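You operate a simulated robot arm through the tools that you are given. There is no shell and no other tool. Be economical: measure what you need, move in short steps, check, and stop when the job is done.

You are at the controls of a simulated robot arm. One attempt, no reset.

## Task
Clamp the brass fitting in the vice, tape its thread and screw the silver cap on.
Fine: three turns clockwise from the blue spool; spool back in its spot; cap hand tight; leave it clamped.
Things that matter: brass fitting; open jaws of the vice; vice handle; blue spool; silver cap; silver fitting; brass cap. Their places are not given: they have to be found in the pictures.

The check looks at the end state, three seconds after you hand in, the way a careful person would. Anything else that was tipped, shoved, dropped, spilled or broken makes it a failure. A push-on lid holds only when it is set on centred and level and pressed home; a screw cap is set on level and turned clockwise until tight.

## Robot
A 7-joint arm with a two-finger parallel gripper, fixed in place. Base frame: the origin is at the foot of the arm, x ahead of it, y to its left, z up. Lengths are in m, angles in degrees, forces in N, time in s.
With the tool pointing down near the work surface it reaches from about 0.22 to 0.58 m from the base axis. Its first joint turns from -66.0 to 66.0 degrees. Payload 2.5 kg.
The TCP is the grasp point between the finger pads, 0.023 m short of the fingertips. In the tool frame z runs along the fingers and y along their closing line. Largest opening 0.094 m; finger width 0.038, thickness 0.01; the body of the gripper, 0.054 by 0.096 m, starts 0.039 m behind the TCP.
Orientation is told as [roll, pitch, yaw] about the base's x, y, z axes, in that order, counted from this pose: with the fingers straight down and closing along the base's y, the tool's x points along the base's -x, its y along +y and its z along -z.

## Interface
- The arm moves only by the tool drive_tool. Its argument "plan" is a list of rows, each an object (a shift or turn left out is 0, a gripper value left out holds the last) with "slide": the shift along the tool's x, y, z in units of 25 mm (1.0 is 25 mm), a list of three; "rot": the turn, a rotation vector about the tool's x, y, z in units of 6 degrees (1.0 is 6 degrees), a list of three; "claw": the finger opening in m, from 0 to 0.094. In form: [{"slide": [tx, ty, tz], "rot": [rx, ry, rz], "claw": claw}, ...]. A call has 1 to 20 rows; each row shifts and turns the commanded pose from where the row before left it, along the tool's axes as they then stand. A call with a number of a shift or a turn outside -1 to 1 is refused whole. Each row takes 0.2 s and may step no farther than 0.05 m and 8.6 degrees from the row before; otherwise, or with a gripper value out of range, the whole call is refused. Where a pose cannot be reached the arm comes as near as it can. A force on the tool above 90 N (or 10 N above the force at the start of the call, whichever is more), or a blocked arm, ends the call early, and 0.2 s more pass. The fingers move at their own pace (about 0.108 m/s each) and stop on an object; they squeeze with about 45 N. The grip force told is the motor's: it shows also when the fingers shut on nothing. Time passes only in rows, and 0.2 s behind the last, so rows that do not move let the fingers close. It gives the time, the measured TCP pose, the force on the tool (base axes), the opening and the grip force at its end, in the units of the frame above (readings bear some noise), and new pictures: "show" is both (left out), scene, wrist or none.
- Cameras (640 x 400 px; columns grow to the right, rows downward): "scene" is fixed at [0.1059, -0.3966, 0.5529]; the picture's right is [0.92, -0.40, 0.00], its down [-0.19, -0.43, -0.88] and it looks along [0.35, 0.81, -0.47] (base axes); focal length 355 px, centre (320, 200). "wrist" rides on the gripper at [-0.039, 0, -0.044] in the tool frame; the picture's right is [0.00, -1.00, 0.00], its down [0.97, 0.00, -0.24] and it looks along [0.24, 0.00, 0.97] (tool axes); focal length 218 px, centre (320, 200).
- point_at(camera, pixels): for up to 12 pixels [column, row] of the newest picture of that camera ("zoom" is the newest enlarged one), the place [x, y, z] in the base frame of the surface seen there, good to about 0.002 m. The clock stands still meanwhile.
- zoom(camera, box): a new picture of the part [left, top, right, bottom] of that camera's present view, enlarged. The clock stands still meanwhile.
- finish_job(): hands the job in; it is judged then, once.

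Work in short steps. Measure before you move; look again where a grasp or a placing could have gone wrong, and mend it. You have 80 turns and 120 pictures in all, those below and enlarged ones among them. Open the gripper and draw the arm clear of the work before you hand the job in, unless the task says otherwise; then end with one line.

The tools are called after "Call:" as name(argument=value, ...) on one line, values as JSON. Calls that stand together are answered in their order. drive_tool: Moves the arm, as the interface text tells. Its arguments: {"type":"object","properties":{"plan":{"type":"array","items":{"type":"object","properties":{"slide":{"type":"array","items":{"type":"number"}},"rot":{"type":"array","items":{"type":"number"}},"claw":{"type":"number"}}}},"show":{"type":"string","enum":["both","scene","wrist","none"]}},"required":["plan"]} The other tools are called the same way: point_at (camera, pixels) gives the place of the surface under pixels of a picture; zoom (camera, box) takes an enlarged picture of a part of a camera's view; finish_job () hands the job in.

At the start:

```text
time_s: 0.0
tool_pos: [0.3805, 0.016, 0.3311]
tcp_rot: [0.1, 0.0, 0.0]
force: [-0.3, 0.4, -0.3]
width: 0.0941
grasp_force: 0.0
```

scene: 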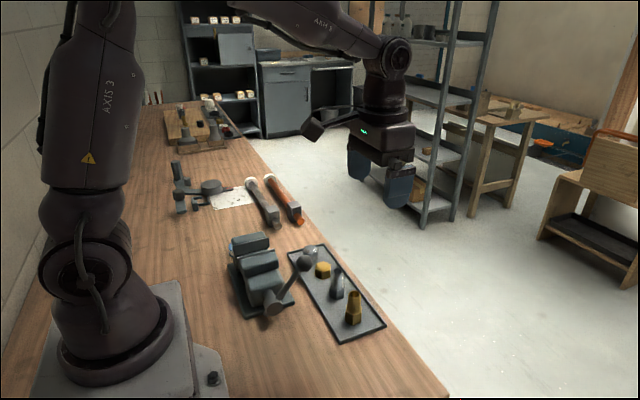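
wrist: 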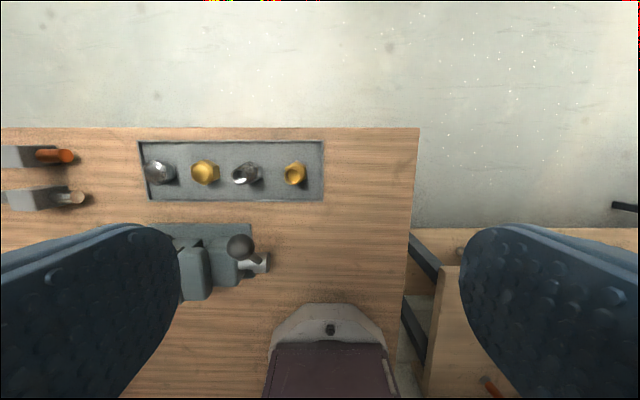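

The scene shows the vice near (260,275) and the tray with parts near (335,290); I zoom to identify the pieces and look for the blue spool.

Call:
zoom(camera="scene", box=[210, 220, 400, 345])

Call:
zoom(camera="wrist", box=[130, 130, 340, 310])

Call:
zoom(camera="scene", box=[150, 85, 310, 235])

```text
3.20 times, centred on (305, 282) of scene
```

zoom: 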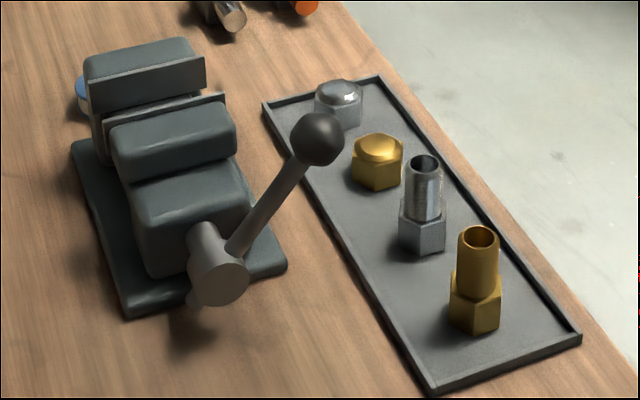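

```text
2.22 times, centred on (235, 220) of wrist
```

zoom: 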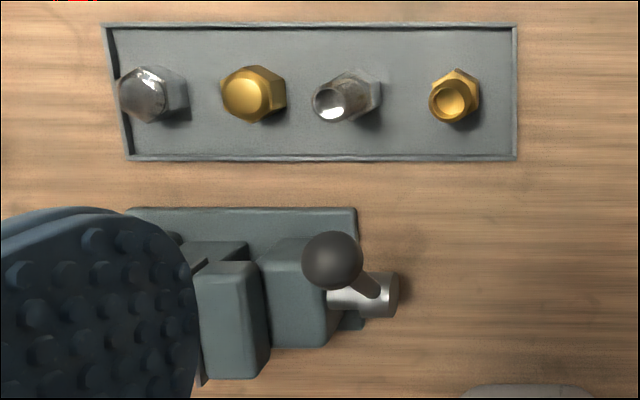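

```text
2.67 times, centred on (230, 160) of scene
```

zoom: 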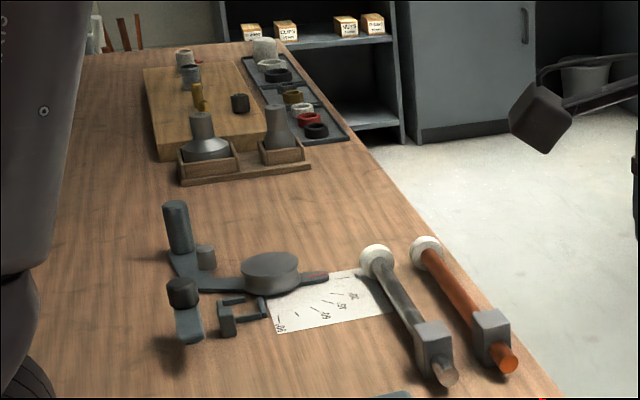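

Fitting, caps and vice are clear; the spool's blue edge shows behind the vice at about (230,249). I measure key points.

Call:
point_at(camera="scene", pixels=[[355, 290.5], [353, 319], [337, 272], [322, 264], [311, 246.5], [250, 238.5], [258, 260], [304, 262], [273, 307], [230.5, 249], [262, 279], [240, 290]])

Call:
point_at(camera="wrist", pixels=[[295, 172], [246, 174], [204, 172], [158, 172], [238, 246], [265, 262], [196, 255], [220, 255], [185, 262], [145, 145], [322, 200], [250, 226]])

```text
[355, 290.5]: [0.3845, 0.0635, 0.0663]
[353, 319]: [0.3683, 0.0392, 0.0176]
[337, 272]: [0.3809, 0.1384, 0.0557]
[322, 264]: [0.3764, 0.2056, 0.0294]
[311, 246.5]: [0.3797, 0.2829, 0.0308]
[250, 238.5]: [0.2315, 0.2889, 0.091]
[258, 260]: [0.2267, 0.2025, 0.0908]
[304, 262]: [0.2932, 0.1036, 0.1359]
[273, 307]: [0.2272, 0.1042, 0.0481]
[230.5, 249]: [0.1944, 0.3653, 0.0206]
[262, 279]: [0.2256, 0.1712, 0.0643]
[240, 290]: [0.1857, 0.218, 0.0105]
```

```text
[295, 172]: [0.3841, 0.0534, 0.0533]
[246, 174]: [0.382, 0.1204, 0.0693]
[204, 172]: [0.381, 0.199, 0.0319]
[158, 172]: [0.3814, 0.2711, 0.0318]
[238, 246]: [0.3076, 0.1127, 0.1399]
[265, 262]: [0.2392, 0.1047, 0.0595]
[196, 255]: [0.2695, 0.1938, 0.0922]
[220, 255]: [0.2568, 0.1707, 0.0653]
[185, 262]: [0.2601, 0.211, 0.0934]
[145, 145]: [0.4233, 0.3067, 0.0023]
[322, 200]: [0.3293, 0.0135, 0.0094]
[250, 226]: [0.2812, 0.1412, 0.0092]
```

Fitting at ~(0.383,0.055), silver cap ~(0.38,0.275), vice jaws y≈0.2–0.29 at x≈0.245, spool behind at y≈0.37. I move the wrist camera above the vice to see the gap and the spool.

Call:
drive_tool(plan=[{"slide": [0.3, 0.95, 0]}, {"slide": [0.3, 0.95, 0]}, {"slide": [0.3, 0.95, 0]}, {"slide": [0.3, 0.95, 0]}, {"slide": [0.3, 0.95, 0]}, {"slide": [0.3, 0.95, 0]}, {"slide": [0.3, 0.95, 0]}, {"slide": [0.3, 0.95, 0]}, {"slide": [0.3, 0.95, 0]}, {"slide": [0.3, 0.95, 0]}, {"slide": [0.2, 0.9, 0]}, {}], show="wrist")

```text
time_s: 2.6
tool_pos: [0.3008, 0.2784, 0.3328]
tcp_rot: [0.0, 0.0, 0.1]
force: [0.6, 0.3, -0.4]
width: 0.0939
grasp_force: 0.0
```

wrist: 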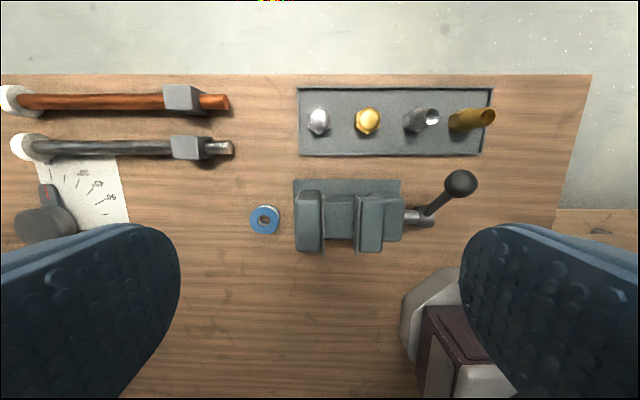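

The spool at (265,219) stands left of the vice, the gap runs between columns 323 and 356. I zoom and measure it.

Call:
zoom(camera="wrist", box=[240, 80, 500, 260])

Call:
point_at(camera="wrist", pixels=[[265, 219], [253, 219], [277, 219], [320, 222], [357, 222], [340, 222], [340, 199], [310, 197], [310, 248], [369, 247], [340, 250], [318, 119]])

```text
2.22 times, centred on (370, 170) of wrist
```

zoom: 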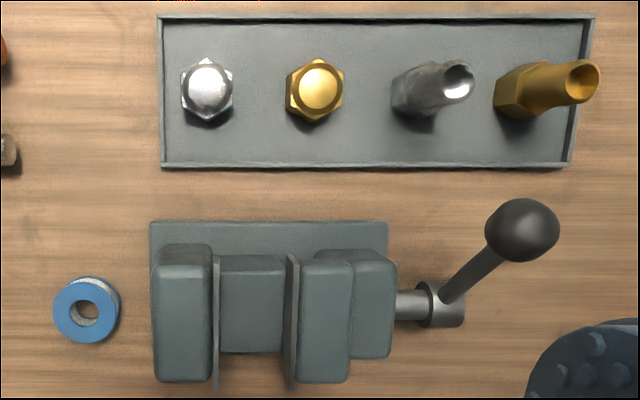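

```text
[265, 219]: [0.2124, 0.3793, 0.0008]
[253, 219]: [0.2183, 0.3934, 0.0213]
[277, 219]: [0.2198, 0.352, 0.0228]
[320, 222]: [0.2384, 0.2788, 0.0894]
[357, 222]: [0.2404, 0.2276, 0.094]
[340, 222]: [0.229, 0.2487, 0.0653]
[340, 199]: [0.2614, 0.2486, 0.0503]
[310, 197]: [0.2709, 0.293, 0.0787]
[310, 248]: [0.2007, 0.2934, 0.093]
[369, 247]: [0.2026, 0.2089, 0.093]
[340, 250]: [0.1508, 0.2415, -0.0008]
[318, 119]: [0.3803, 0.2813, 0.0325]
```

Gap y 0.228–0.278, x ≈0.237, gap floor z≈0.065, jaw tops 0.093; spool centre ≈(0.216,0.374), top 0.022. Now I go over the brass fitting to measure it.

Call:
drive_tool(plan=[{"slide": [-0.33, -0.894, 0.53]}, {"slide": [-0.33, -0.894, 0.53]}, {"slide": [-0.33, -0.894, 0.53]}, {"slide": [-0.33, -0.894, 0.53]}, {"slide": [-0.33, -0.894, 0.53]}, {"slide": [-0.33, -0.894, 0.53]}, {"slide": [-0.33, -0.894, 0.53]}, {"slide": [-0.33, -0.894, 0.53]}, {"slide": [-0.33, -0.894, 0.53]}, {"slide": [-0.33, -0.894, 0.53]}, {}], show="wrist")

Call:
zoom(camera="wrist", box=[200, 120, 440, 270])

```text
time_s: 5.0
tool_pos: [0.3825, 0.0507, 0.2013]
tcp_rot: [0.0, 0.1, 0.0]
force: [-0.1, -0.2, 0.4]
width: 0.094
grasp_force: 0.2
```

wrist: 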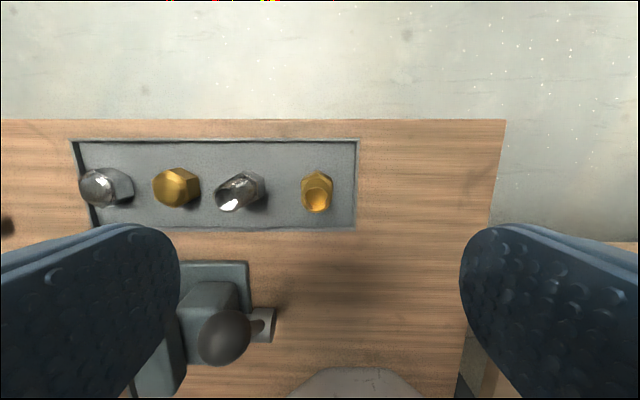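

```text
2.67 times, centred on (320, 195) of wrist
```

zoom: 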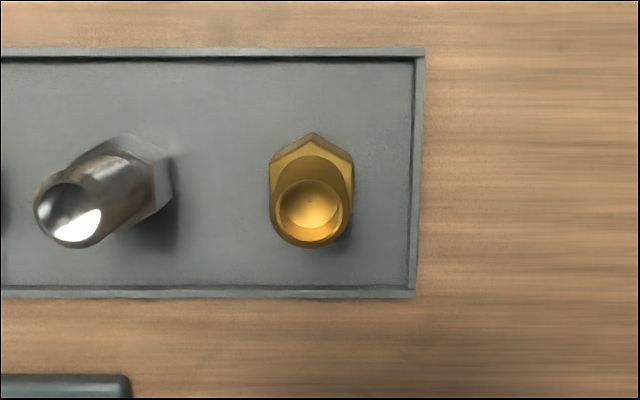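

The brass fitting's flats already face ±y, parallel to the jaws. I measure its rim and hex edges.

Call:
point_at(camera="zoom", pixels=[[278, 215], [346, 215], [312, 180], [312, 243], [274, 175], [349, 175], [312, 138], [312, 147], [271, 190], [390, 180]])

Call:
zoom(camera="scene", box=[310, 270, 400, 340])

```text
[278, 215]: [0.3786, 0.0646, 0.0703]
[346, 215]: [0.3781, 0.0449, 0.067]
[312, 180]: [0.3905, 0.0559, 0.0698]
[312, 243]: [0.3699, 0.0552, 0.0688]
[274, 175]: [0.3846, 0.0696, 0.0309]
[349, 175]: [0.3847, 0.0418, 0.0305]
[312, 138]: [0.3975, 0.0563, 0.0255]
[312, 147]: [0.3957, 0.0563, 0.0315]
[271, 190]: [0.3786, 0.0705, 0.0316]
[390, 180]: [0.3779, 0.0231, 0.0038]
```

```text
5.71 times, centred on (355, 305) of scene
```

zoom: 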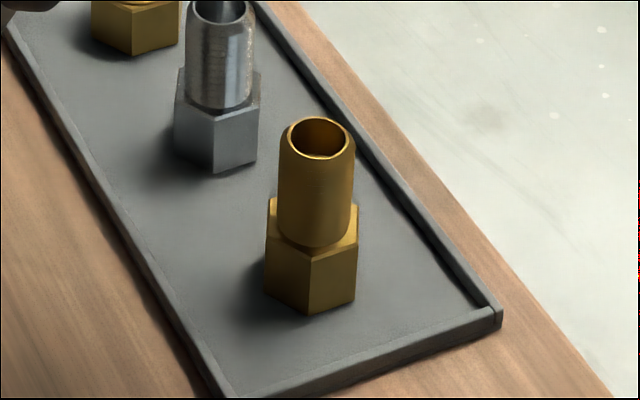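

Fitting: centre (0.380,0.0555), hex top z 0.031, rim 0.069, barrel ⌀22 mm, hex 29 mm across flats. I narrow the fingers to 50 mm and go down to grip the barrel (TCP z≈0.060).

Call:
drive_tool(plan=[{"slide": [0.1, 0.19, 0], "claw": 0.05}, {"slide": [0, 0, 0.8]}, {"slide": [0, 0, 0.8]}, {"slide": [0, 0, 0.8]}, {"slide": [0, 0, 0.8]}, {"slide": [0, 0, 0.8]}, {"slide": [0, 0, 0.8]}, {"slide": [0, 0, 0.5]}, {"slide": [0, 0, 0.35]}, {}], show="both")

```text
time_s: 7.2
tool_pos: [0.3819, 0.0577, 0.0573]
tcp_rot: [-0.1, 0.0, 0.0]
force: [0.2, 0.2, 0.6]
width: 0.0498
grasp_force: 0.1
```

scene: 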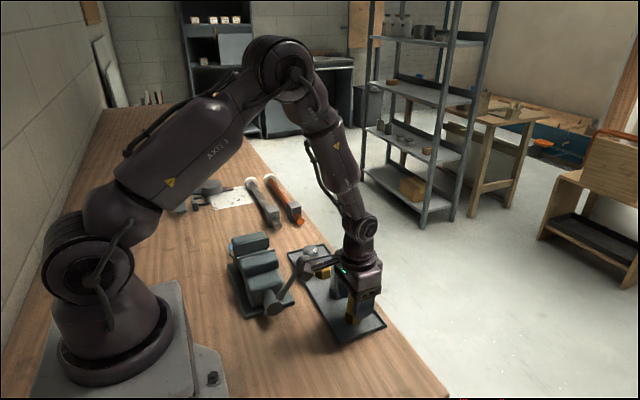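
wrist: 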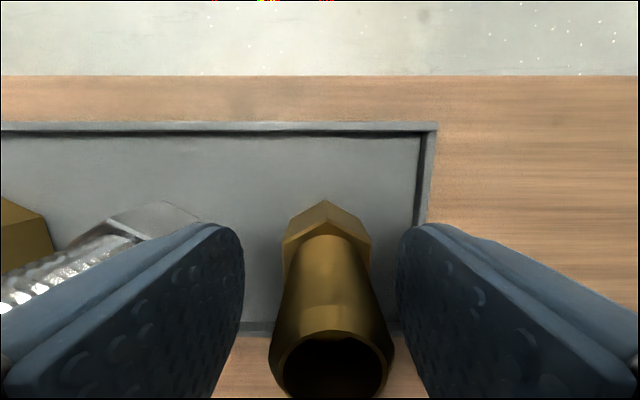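

The barrel sits between the pads, slightly right of centre (col 330 vs 320); I shift 2 mm and close.

Call:
drive_tool(plan=[{"slide": [0.04, -0.07, -0.1]}, {"claw": 0.0}, {}, {}, {}], show="none")

```text
time_s: 8.4
tool_pos: [0.3805, 0.0547, 0.0606]
tcp_rot: [0.1, 0.0, 0.0]
force: [-0.4, -0.9, 1.9]
width: 0.0253
grasp_force: 44.4
```

Gripped (width 0.025). Lift to z 0.25, and carry over the vice gap at (0.237, 0.257).

Call:
drive_tool(plan=[{"slide": [0, 0, -0.6]}, {"slide": [0, 0, -0.95]}, {"slide": [0, 0, -0.95]}, {"slide": [0, 0, -0.95]}, {"slide": [0, 0, -0.95]}, {"slide": [0, 0, -0.95]}, {"slide": [0, 0, -0.95]}, {"slide": [0, 0, -0.95]}, {"slide": [0.638, 0.899, 0]}, {"slide": [0.638, 0.899, 0]}, {"slide": [0.638, 0.899, 0]}, {"slide": [0.638, 0.899, 0]}, {"slide": [0.638, 0.899, 0]}, {"slide": [0.638, 0.899, 0]}, {"slide": [0.638, 0.899, 0]}, {"slide": [0.638, 0.899, 0]}, {"slide": [0.638, 0.899, 0]}, {}], show="both")

Call:
zoom(camera="scene", box=[200, 170, 360, 320])

```text
time_s: 12.2
tool_pos: [0.2361, 0.2586, 0.2416]
tcp_rot: [0.0, 0.0, 0.0]
force: [0.1, 0.8, -0.8]
width: 0.0252
grasp_force: 45.1
```

scene: 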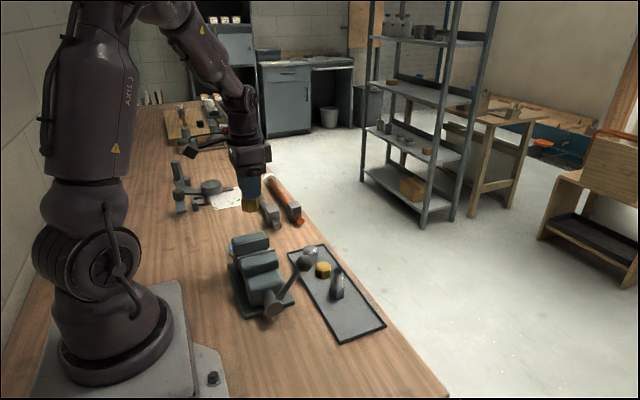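
wrist: 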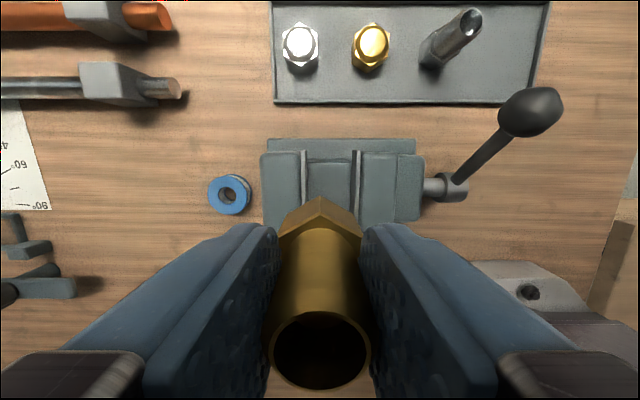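

```text
2.67 times, centred on (280, 245) of scene
```

zoom: 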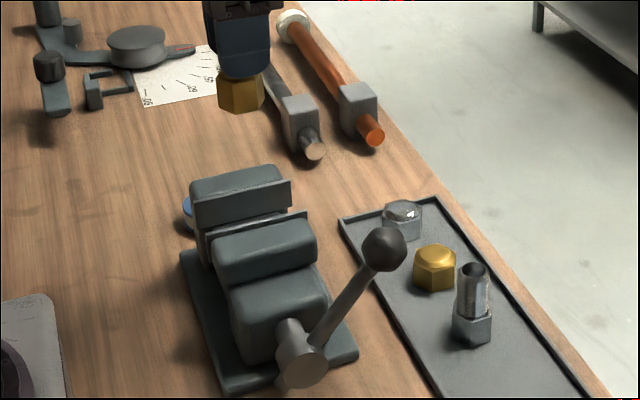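

Fitting held straight. I re-measure the jaw faces in this closer view before lowering.

Call:
point_at(camera="wrist", pixels=[[303, 152], [308, 152], [355, 152], [360, 152], [330, 175], [330, 155], [330, 190], [285, 155], [380, 156]])

Call:
zoom(camera="wrist", box=[250, 120, 430, 240])

```text
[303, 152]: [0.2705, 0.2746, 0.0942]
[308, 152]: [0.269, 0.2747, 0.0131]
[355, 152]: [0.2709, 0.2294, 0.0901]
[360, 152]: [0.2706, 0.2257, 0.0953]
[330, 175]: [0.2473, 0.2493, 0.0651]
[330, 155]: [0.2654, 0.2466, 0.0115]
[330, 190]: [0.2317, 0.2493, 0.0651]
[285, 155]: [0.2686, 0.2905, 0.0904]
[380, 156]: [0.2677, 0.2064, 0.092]
```

```text
3.33 times, centred on (340, 180) of wrist
```

zoom: 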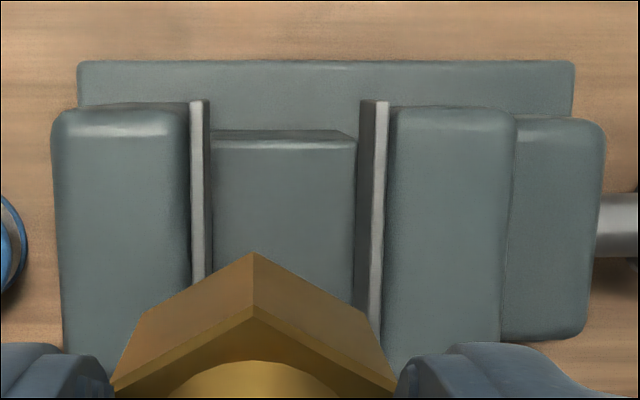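

Gap is y 0.230–0.273 (centre 0.252), floor 0.065. I shift −3 mm in y and lower to just above the floor.

Call:
drive_tool(plan=[{"slide": [0, -0.14, 0.2]}, {"slide": [0, 0, 0.8]}, {"slide": [0, 0, 0.8]}, {"slide": [0, 0, 0.8]}, {"slide": [0, 0, 0.8]}, {"slide": [0, 0, 0.6]}, {"slide": [0, 0, 0.4]}, {}], show="both")

Call:
zoom(camera="scene", box=[200, 170, 360, 320])

```text
time_s: 14.0
tool_pos: [0.2349, 0.2544, 0.1313]
tcp_rot: [0.0, 0.0, -0.1]
force: [1.0, 0.2, -2.1]
width: 0.025
grasp_force: 45.1
```

scene: 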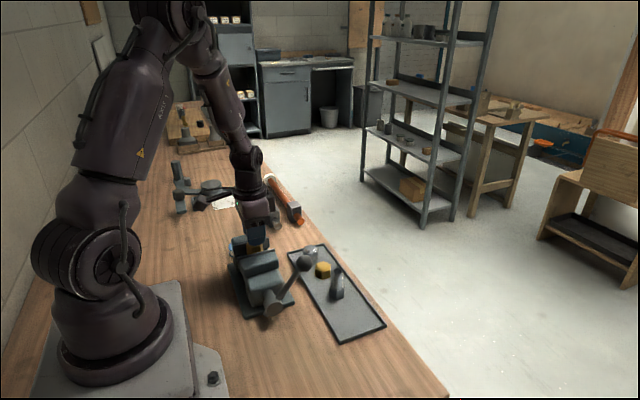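
wrist: 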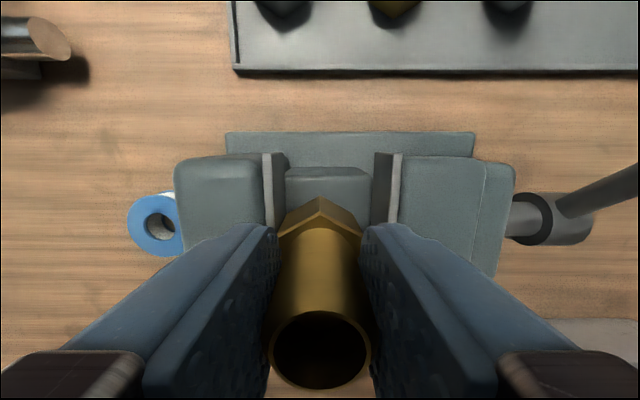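

```text
2.67 times, centred on (280, 245) of scene
```

zoom: 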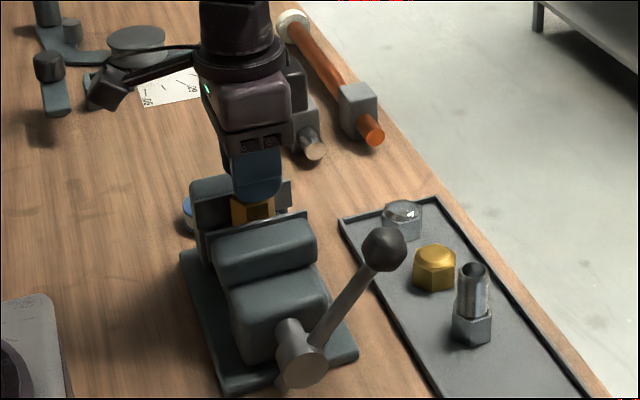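

Fitting is between the jaws, about 9 mm above the floor. I lower in small steps and watch the force.

Call:
drive_tool(plan=[{"slide": [0, 0, 0.16]}, {"slide": [0, 0, 0.12]}, {"slide": [0, 0, 0.08]}, {}], show="none")

```text
time_s: 15.0
tool_pos: [0.2353, 0.2544, 0.1231]
tcp_rot: [0.1, -0.1, 0.0]
force: [-0.3, 0.4, -1.1]
width: 0.0252
grasp_force: 45.2
```

Call:
drive_tool(plan=[{"slide": [0, 0, 0.05]}, {"slide": [0, 0, 0.03]}, {}], show="none")

```text
time_s: 15.8
tool_pos: [0.2363, 0.2552, 0.1225]
tcp_rot: [0.0, 0.0, 0.0]
force: [-9.5, -8.6, 35.1]
width: 0.0253
grasp_force: 45.2
```

Contact (35 N up). I ease back 1 mm, then open the fingers and rise.

Call:
drive_tool(plan=[{"slide": [0, 0, -0.05]}, {"claw": 0.05}, {}, {"slide": [0, 0, -0.5]}, {"slide": [0, 0, -0.9]}, {"slide": [0, 0, -0.9]}, {"slide": [0, 0, -0.9]}, {}], show="both")

Call:
zoom(camera="wrist", box=[200, 120, 460, 300])

Call:
zoom(camera="scene", box=[200, 170, 360, 320])

```text
time_s: 17.6
tool_pos: [0.2365, 0.2546, 0.2038]
tcp_rot: [0.0, 0.0, -0.1]
force: [-0.6, -0.4, 0.4]
width: 0.0501
grasp_force: 0.0
```

scene: 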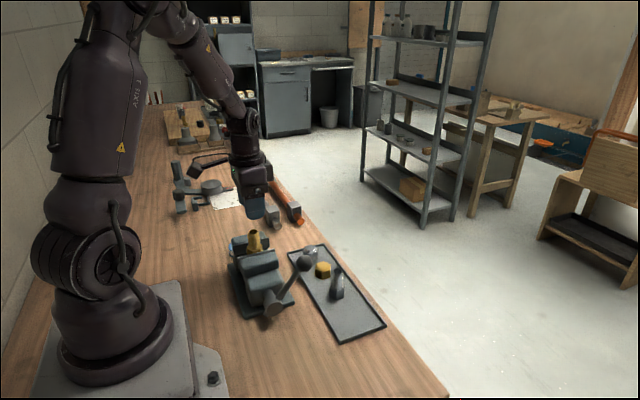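
wrist: 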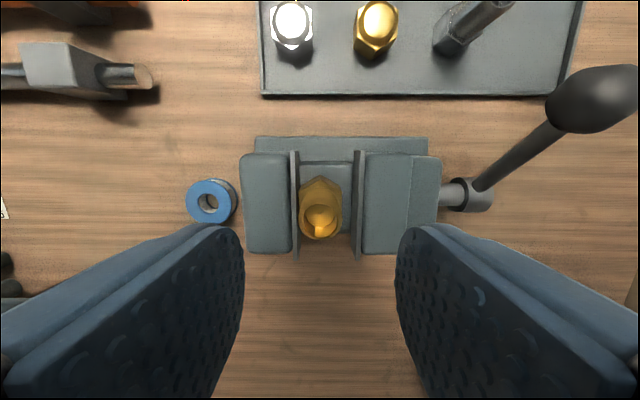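

```text
2.22 times, centred on (330, 210) of wrist
```

zoom: 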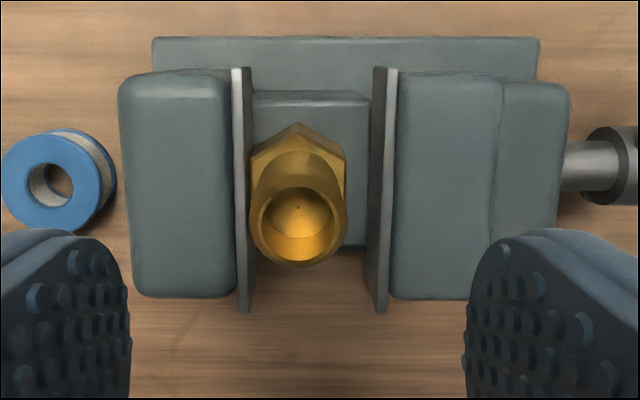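

```text
2.67 times, centred on (280, 245) of scene
```

zoom: 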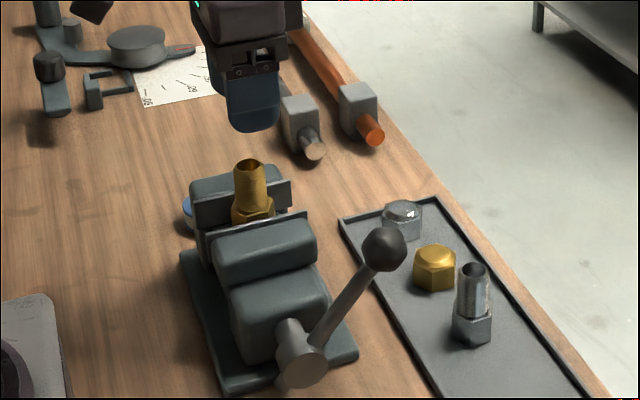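

The fitting stands upright in the gap. Now I measure the handle (boss, bar, knob) closely.

Call:
point_at(camera="wrist", pixels=[[598, 98], [575, 98], [515, 150], [478, 188], [458, 194], [486, 196]])

Call:
point_at(camera="scene", pixels=[[306, 258], [299, 258], [313, 258], [306, 251], [305, 266], [291, 281], [276, 307], [272, 300], [280, 315], [268, 318]])

```text
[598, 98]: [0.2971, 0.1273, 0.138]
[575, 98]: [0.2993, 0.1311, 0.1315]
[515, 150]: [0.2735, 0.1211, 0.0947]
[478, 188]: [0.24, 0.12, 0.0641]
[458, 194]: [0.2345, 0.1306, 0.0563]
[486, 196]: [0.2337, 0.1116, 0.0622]
```

```text
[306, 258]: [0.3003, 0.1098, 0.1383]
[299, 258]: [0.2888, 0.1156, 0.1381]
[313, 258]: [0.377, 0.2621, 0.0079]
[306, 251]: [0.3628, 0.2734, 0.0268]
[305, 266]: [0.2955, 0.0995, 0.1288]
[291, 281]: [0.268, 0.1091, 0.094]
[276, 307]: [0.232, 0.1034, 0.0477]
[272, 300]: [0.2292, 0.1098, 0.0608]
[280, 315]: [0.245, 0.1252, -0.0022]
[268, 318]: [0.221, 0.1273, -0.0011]
```

Boss axis ≈(x 0.234, z 0.05), knob ≈(0.30, 0.115, 0.13). Clockwise seen from the handle end means knob goes over +x and down. I bring closed fingers above the knob.

Call:
drive_tool(plan=[{"slide": [-0.457, -0.93, 0]}, {"slide": [-0.457, -0.93, 0]}, {"slide": [-0.457, -0.93, 0], "claw": 0.0}, {"slide": [-0.457, -0.93, 0]}, {"slide": [-0.457, -0.93, 0]}, {"slide": [-0.457, -0.93, 0]}, {}], show="both")

Call:
zoom(camera="scene", box=[220, 190, 380, 320])

```text
time_s: 19.2
tool_pos: [0.3052, 0.1137, 0.2016]
tcp_rot: [0.0, -0.1, 0.0]
force: [0.5, 0.5, 0.6]
width: 0.0
grasp_force: 42.1
```

scene: 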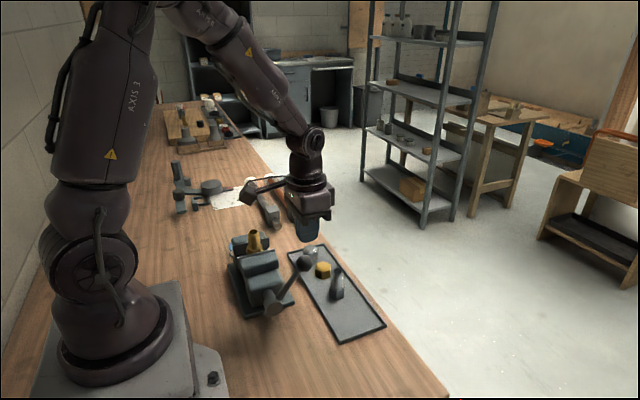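
wrist: 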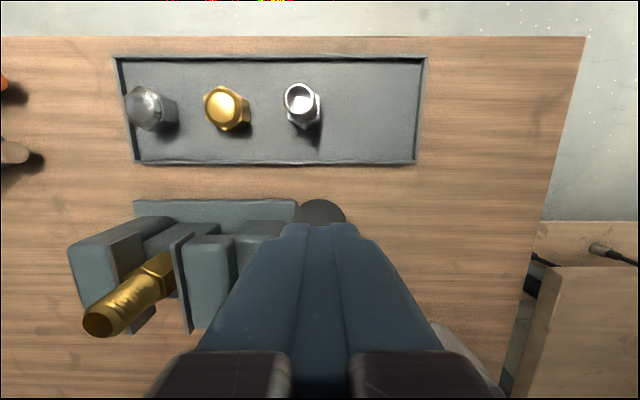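

```text
3.08 times, centred on (300, 255) of scene
```

zoom: 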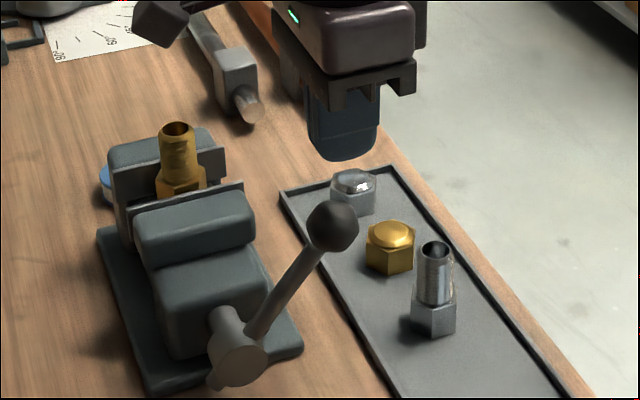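

Fingers are in line with the knob (col 322). I push down to about the 35° position, following the arc.

Call:
drive_tool(plan=[{"slide": [0, 0, 0.6]}, {"slide": [0, 0, 0.6]}, {"slide": [-0.1, 0, 0.2]}, {"slide": [-0.15, 0, 0.25]}, {"slide": [-0.15, 0, 0.25]}, {"slide": [-0.1, 0, 0.2]}, {}], show="both")

Call:
zoom(camera="scene", box=[220, 190, 380, 320])

```text
time_s: 20.4
tool_pos: [0.3108, 0.1162, 0.1648]
tcp_rot: [-0.1, 0.5, 0.2]
force: [-23.9, -3.5, 35.9]
width: 0.0
grasp_force: 42.0
stopped in row 5: the force on the tool passed its limit (the readings are from after the stop); the commanded pose is now the measured one
```

scene: 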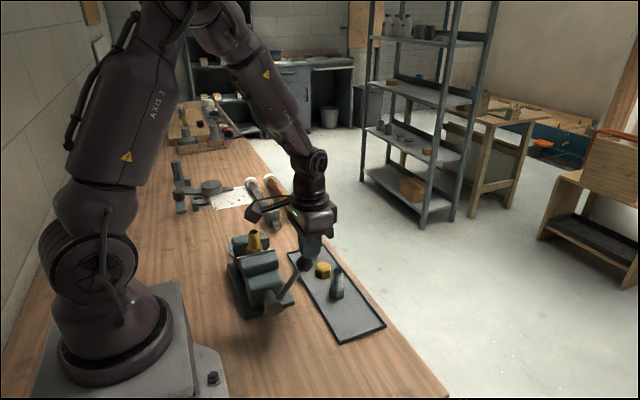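
wrist: 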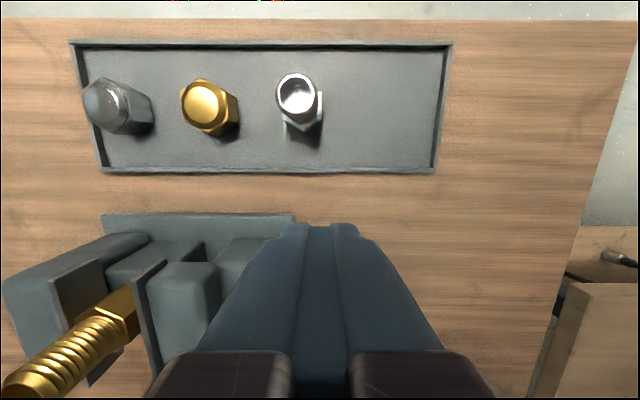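

```text
3.08 times, centred on (300, 255) of scene
```

zoom: 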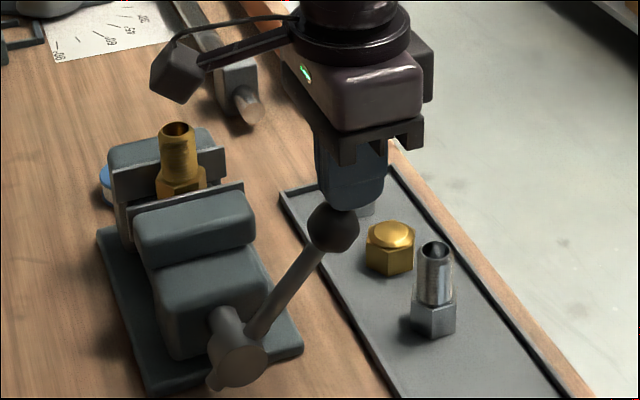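

The knob moved only ~1 px before the force limit; the handle may be stiff or damped. I push on more slowly and watch.

Call:
drive_tool(plan=[{"slide": [-0.05, 0, 0.06]}, {}, {"slide": [-0.05, 0, 0.06]}, {}, {"slide": [-0.05, 0, 0.06]}, {}, {"slide": [-0.05, 0, 0.06]}, {}, {"slide": [-0.05, 0, 0.06]}, {}], show="none")

Call:
zoom(camera="scene", box=[220, 190, 380, 320])

```text
time_s: 20.8
tool_pos: [0.3116, 0.1152, 0.1632]
tcp_rot: [-0.1, 0.6, 0.2]
force: [-4.0, -2.0, 12.7]
width: 0.0
grasp_force: 42.9
stopped in row 2: the force on the tool passed its limit (the readings are from after the stop); the commanded pose is now the measured one
```

```text
3.08 times, centred on (300, 255) of scene
```

zoom: 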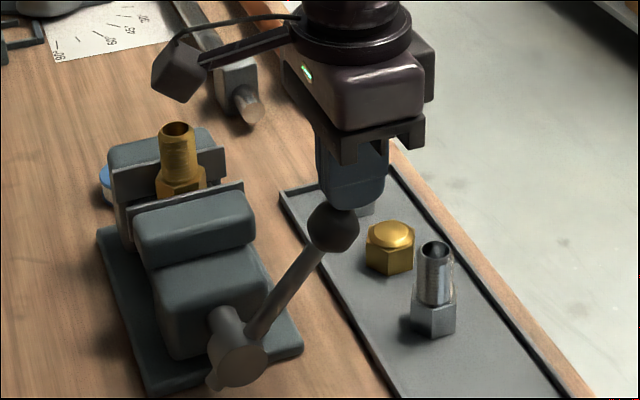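

It barely yields. I'll grip the knob instead, so it can be driven tangentially either way: raise, open, and lower around it.

Call:
drive_tool(plan=[{"slide": [0, 0, -0.8]}, {"slide": [0.2, 0, -0.4], "claw": 0.06}, {"rot": [0, 0, 0]}, {"slide": [0, 0, 0.8]}, {"slide": [0, 0, 0.8]}, {"slide": [0, 0, 0.7]}, {"slide": [0, 0, 0.2]}, {}], show="both")

Call:
zoom(camera="scene", box=[220, 190, 380, 320])

```text
time_s: 22.6
tool_pos: [0.3067, 0.1173, 0.1298]
tcp_rot: [-0.2, 0.6, 0.2]
force: [-0.1, -0.6, 0.4]
width: 0.06
grasp_force: 0.0
```

scene: 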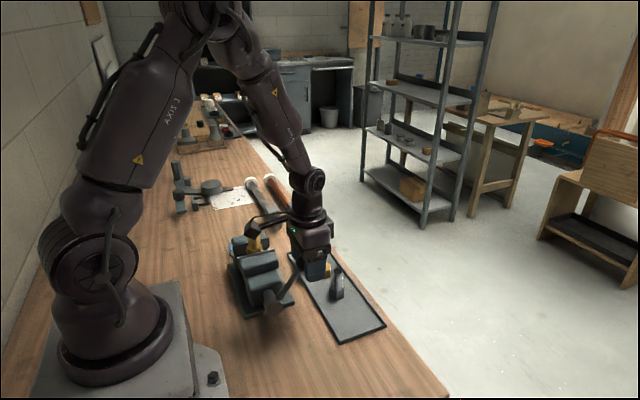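
wrist: 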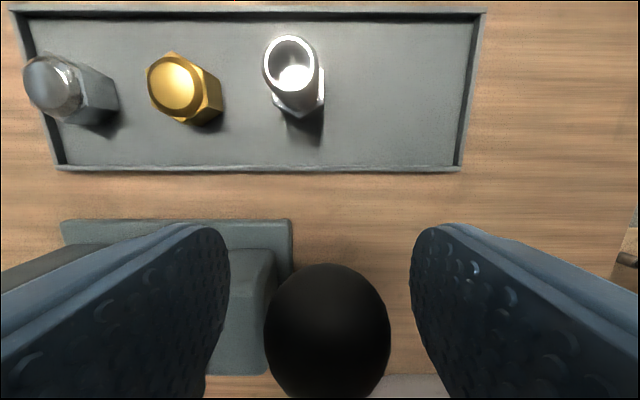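

```text
3.08 times, centred on (300, 255) of scene
```

zoom: 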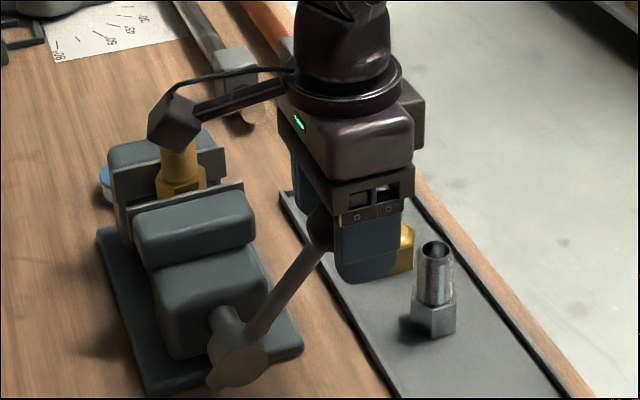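

The knob is between the pads. The wrist's boom shows near the fitting at (264,241); I check its height before moving, together with the knob.

Call:
point_at(camera="scene", pixels=[[263, 230], [266, 238], [264, 251], [300, 264], [293, 277]])

Call:
point_at(camera="wrist", pixels=[[327, 320], [275, 320], [380, 320]])

```text
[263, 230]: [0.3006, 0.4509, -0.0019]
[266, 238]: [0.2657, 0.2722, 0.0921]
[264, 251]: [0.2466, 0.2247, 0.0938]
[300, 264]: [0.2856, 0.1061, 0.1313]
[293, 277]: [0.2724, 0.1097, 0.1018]
```

```text
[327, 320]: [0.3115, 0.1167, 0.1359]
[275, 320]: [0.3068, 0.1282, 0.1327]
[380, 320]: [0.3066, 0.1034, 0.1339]
```

Call:
point_at(camera="scene", pixels=[[252, 230], [256, 225], [250, 237], [262, 228], [275, 226]])

Call:
drive_tool(plan=[{"claw": 0.0}, {}, {}], show="none")

```text
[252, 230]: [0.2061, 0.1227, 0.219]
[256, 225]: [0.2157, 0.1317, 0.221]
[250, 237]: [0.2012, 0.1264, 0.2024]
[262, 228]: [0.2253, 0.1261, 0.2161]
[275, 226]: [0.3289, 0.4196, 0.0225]
```

```text
time_s: 23.4
tool_pos: [0.3068, 0.1157, 0.1306]
tcp_rot: [-0.3, 0.5, 0.2]
force: [0.9, -14.6, -2.8]
width: 0.0312
grasp_force: 45.0
```

Boom is well above (z≈0.2). The knob is gripped (31 mm). I try a few slow tangential steps clockwise.

Call:
drive_tool(plan=[{"slide": [-0.06, 0, 0.055]}, {"slide": [-0.06, 0, 0.055]}, {"slide": [-0.06, 0, 0.055]}, {"slide": [-0.06, 0, 0.055]}, {}], show="none")

Call:
zoom(camera="scene", box=[220, 190, 380, 320])

```text
time_s: 24.6
tool_pos: [0.3097, 0.1161, 0.125]
tcp_rot: [-0.4, 1.0, 0.3]
force: [-20.4, -18.4, 30.2]
width: 0.0309
grasp_force: 44.7
```

```text
3.08 times, centred on (300, 255) of scene
```

zoom: 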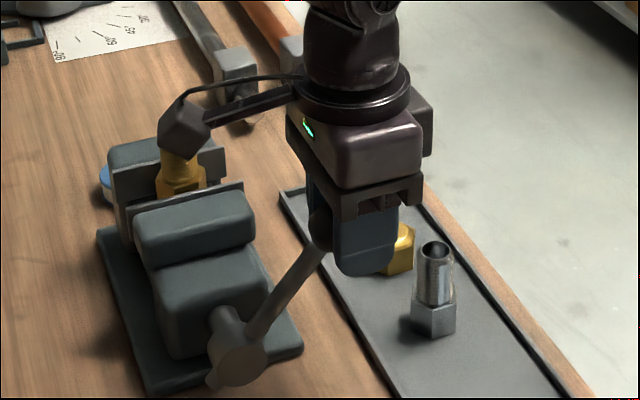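

It follows with ~36 N; the handle is simply stiff. I continue clockwise along the arc.

Call:
drive_tool(plan=[{"slide": [-0.08, 0, 0.1]}, {"slide": [-0.08, 0, 0.1]}, {"slide": [-0.08, 0, 0.1]}, {"slide": [-0.08, 0, 0.1]}, {"slide": [-0.07, 0, 0.1]}, {"slide": [-0.07, 0, 0.1]}, {}], show="none")

Call:
zoom(camera="scene", box=[220, 190, 380, 320])

```text
time_s: 26.2
tool_pos: [0.3246, 0.1158, 0.1106]
tcp_rot: [-0.2, 0.5, 0.1]
force: [-5.0, -18.3, 29.1]
width: 0.0279
grasp_force: 44.8
```

```text
3.08 times, centred on (300, 255) of scene
```

zoom: 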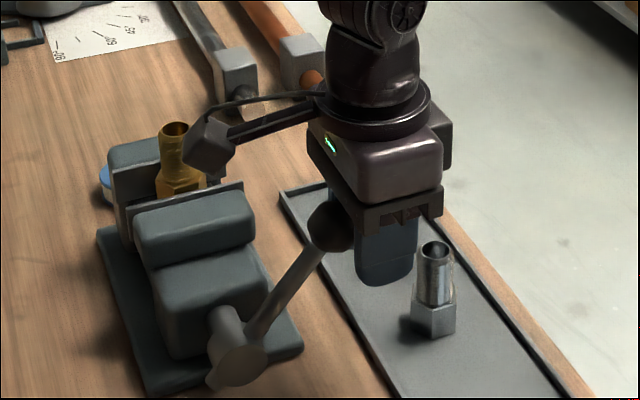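

Pads slid along the knob (27.9 mm) while the handle sat still and even sprang back, so this way is a stop. I reopen, re-centre on the knob and try the opposite direction.

Call:
drive_tool(plan=[{"claw": 0.06}, {"slide": [0.4, 0, -0.4]}, {"slide": [0.32, 0, -0.35]}, {}], show="wrist")

Call:
zoom(camera="scene", box=[220, 190, 380, 320])

```text
time_s: 27.2
tool_pos: [0.3063, 0.1166, 0.13]
tcp_rot: [-0.2, 0.7, 0.2]
force: [-0.2, 0.1, 1.4]
width: 0.06
grasp_force: 0.0
```

wrist: 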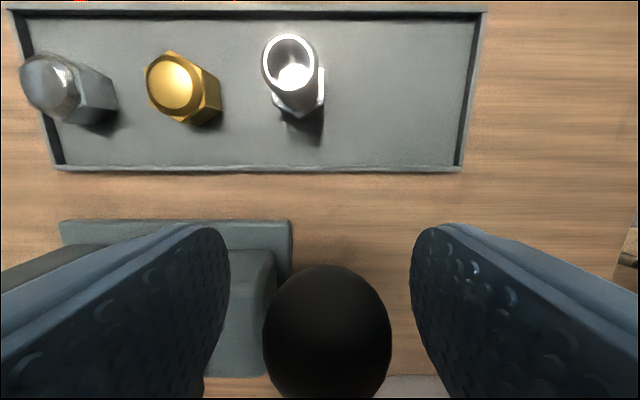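

```text
3.08 times, centred on (300, 255) of scene
```

zoom: 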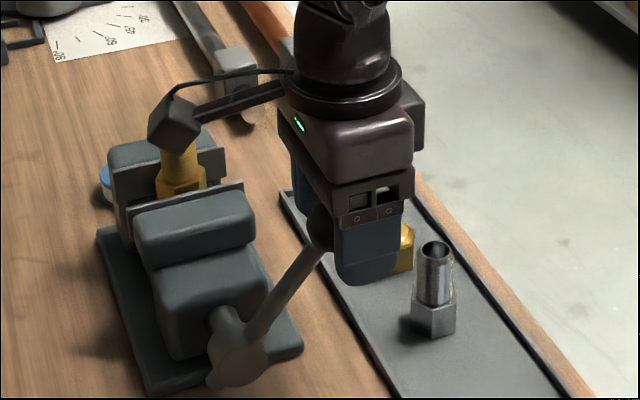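

Knob back between the pads, unmoved. Grip and try slow steps the other way (−x, +z).

Call:
drive_tool(plan=[{"claw": 0.0}, {}, {}, {"slide": [0.07, 0, -0.07]}, {"slide": [0.07, 0, -0.07]}, {"slide": [0.07, 0, -0.07]}, {"slide": [0.07, 0, -0.07]}, {"slide": [0.07, 0, -0.07]}, {}], show="none")

Call:
zoom(camera="scene", box=[220, 190, 380, 320])

```text
time_s: 29.2
tool_pos: [0.2953, 0.117, 0.1377]
tcp_rot: [-0.1, 0.7, 0.1]
force: [-0.1, 0.4, -18.7]
width: 0.031
grasp_force: 45.0
```

```text
3.08 times, centred on (300, 255) of scene
```

zoom: 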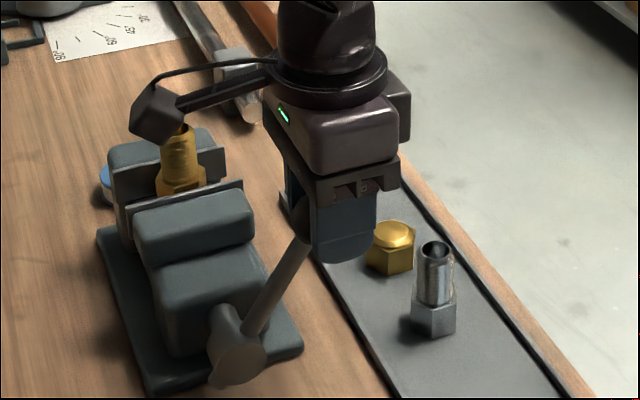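

It turns this way (handle now ≈55°, small force). I continue along the arc (R≈0.107) to about 80° and check the jaw.

Call:
drive_tool(plan=[{"slide": [0.18, 0, -0.1]}, {"slide": [0.18, 0, -0.1]}, {"slide": [0.23, 0, -0.11]}, {"slide": [0.23, 0, -0.11]}, {"slide": [0.23, 0, -0.1]}, {"slide": [0.24, 0, -0.07]}, {"slide": [0.24, 0, -0.07]}, {"slide": [0.24, 0, -0.06]}, {}], show="both")

Call:
zoom(camera="scene", box=[220, 190, 380, 320])

```text
time_s: 31.2
tool_pos: [0.2575, 0.1211, 0.1581]
tcp_rot: [0.7, -0.6, 0.6]
force: [12.3, 54.8, -2.2]
width: 0.031
grasp_force: 44.8
```

scene: 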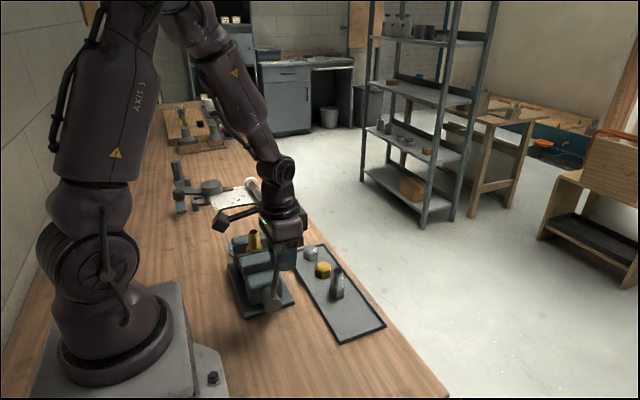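
wrist: 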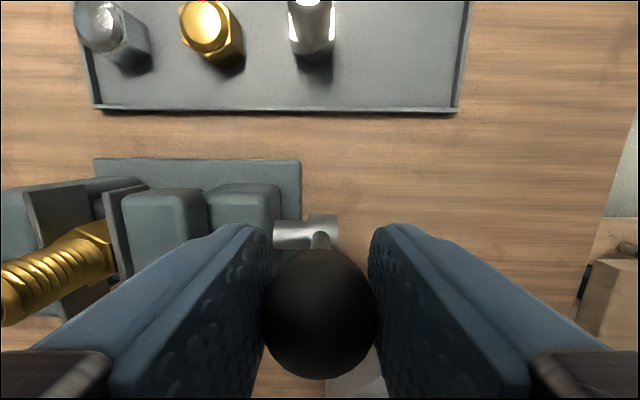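

```text
3.08 times, centred on (300, 255) of scene
```

zoom: 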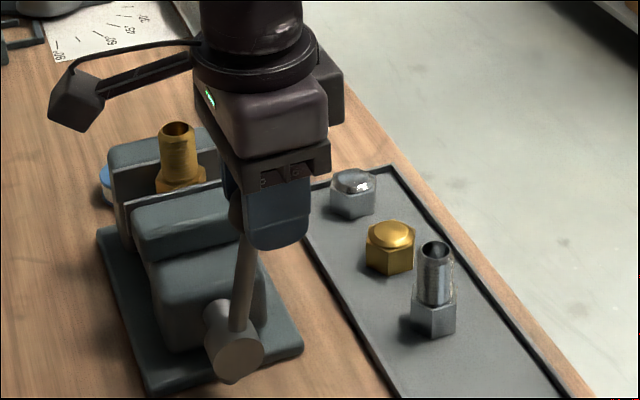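

The jaw is closing and takes the handle along in +y (55 N sideways pull). I follow with +y and go on along the arc to ~100°.

Call:
drive_tool(plan=[{"slide": [0, 0.12, 0]}, {"slide": [0, 0.08, 0]}, {"slide": [0.2, 0.03, -0.02]}, {"slide": [0.25, 0.03, -0.01]}, {"slide": [0.25, 0.03, 0]}, {"slide": [0.25, 0.03, 0.0]}, {"slide": [0.25, 0.03, 0.02]}, {}], show="none")

Call:
zoom(camera="scene", box=[220, 190, 380, 320])

```text
time_s: 33.0
tool_pos: [0.2257, 0.1263, 0.1589]
tcp_rot: [0.3, -0.2, 0.2]
force: [12.2, 29.0, 1.0]
width: 0.0314
grasp_force: 45.8
```

```text
3.08 times, centred on (300, 255) of scene
```

zoom: 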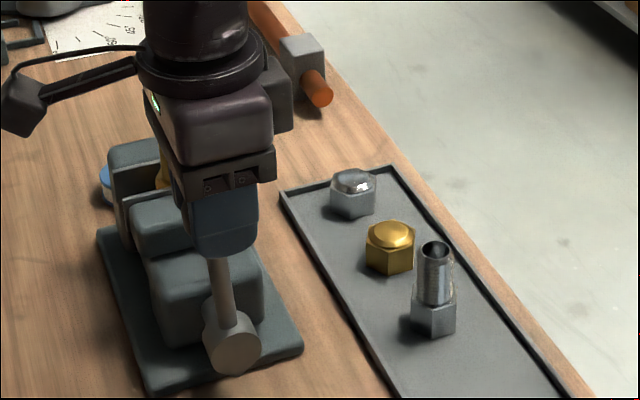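

Still turning freely (≈94°). I continue, following the arc to ~114°.

Call:
drive_tool(plan=[{"slide": [0, 0.07, 0]}, {"slide": [0.25, 0.03, 0.01]}, {"slide": [0.25, 0.03, 0.03]}, {"slide": [0.25, 0.03, 0.05]}, {"slide": [0.23, 0.02, 0.07]}, {"slide": [0.23, 0.02, 0.09]}, {"slide": [0.22, 0.02, 0.1]}, {}], show="wrist")

Call:
zoom(camera="scene", box=[220, 190, 380, 320])

```text
time_s: 34.8
tool_pos: [0.1846, 0.1277, 0.1478]
tcp_rot: [-0.5, 1.0, -0.2]
force: [13.4, -35.5, 17.2]
width: 0.03
grasp_force: 45.4
```

wrist: 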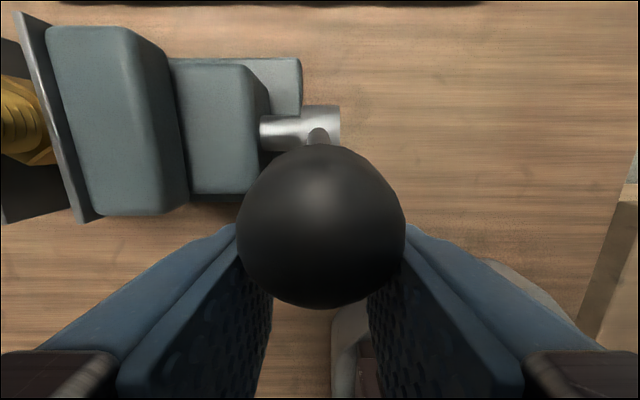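

```text
3.08 times, centred on (300, 255) of scene
```

zoom: 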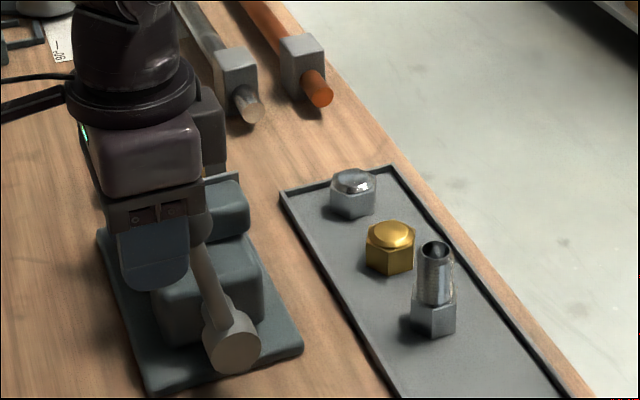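

The knob has stopped and the pads slid past it, so the jaw likely met the fitting. I open, rise, and inspect the clamp.

Call:
drive_tool(plan=[{"claw": 0.06}, {"slide": [0, 0, -0.7]}, {"slide": [0, 0, -0.9]}, {"slide": [-0.6, 0.6, -0.9]}, {"slide": [-0.9, 0.9, 0]}, {"slide": [-0.9, 0.9, 0]}, {"slide": [-0.5, 0.9, 0]}, {}], show="both")

Call:
zoom(camera="wrist", box=[200, 150, 500, 330])

Call:
zoom(camera="scene", box=[200, 190, 360, 320])

```text
time_s: 36.6
tool_pos: [0.2592, 0.213, 0.2079]
tcp_rot: [-0.1, 0.5, 0.2]
force: [0.0, 0.8, -0.8]
width: 0.0599
grasp_force: 0.1
```

scene: 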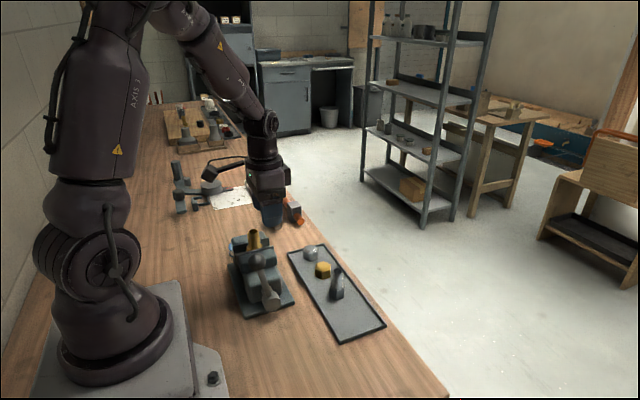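
wrist: 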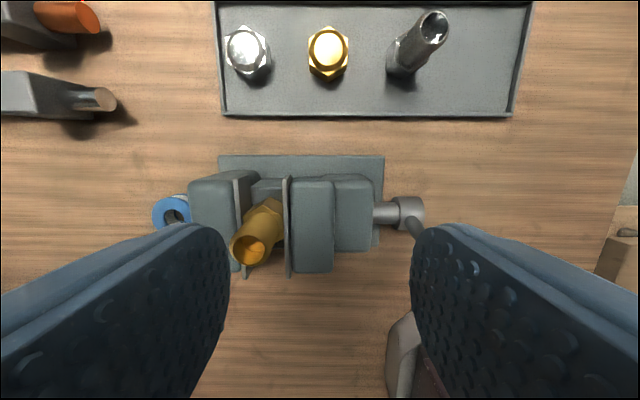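

```text
2.13 times, centred on (350, 240) of wrist
```

zoom: 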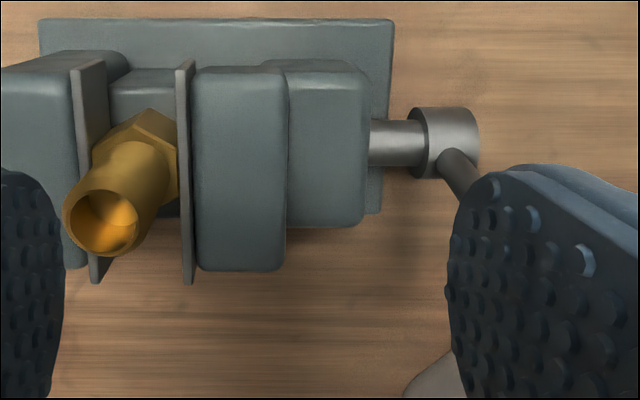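

```text
3.08 times, centred on (280, 255) of scene
```

zoom: 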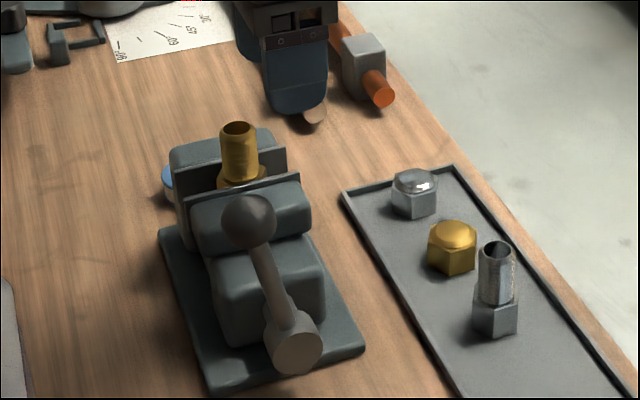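

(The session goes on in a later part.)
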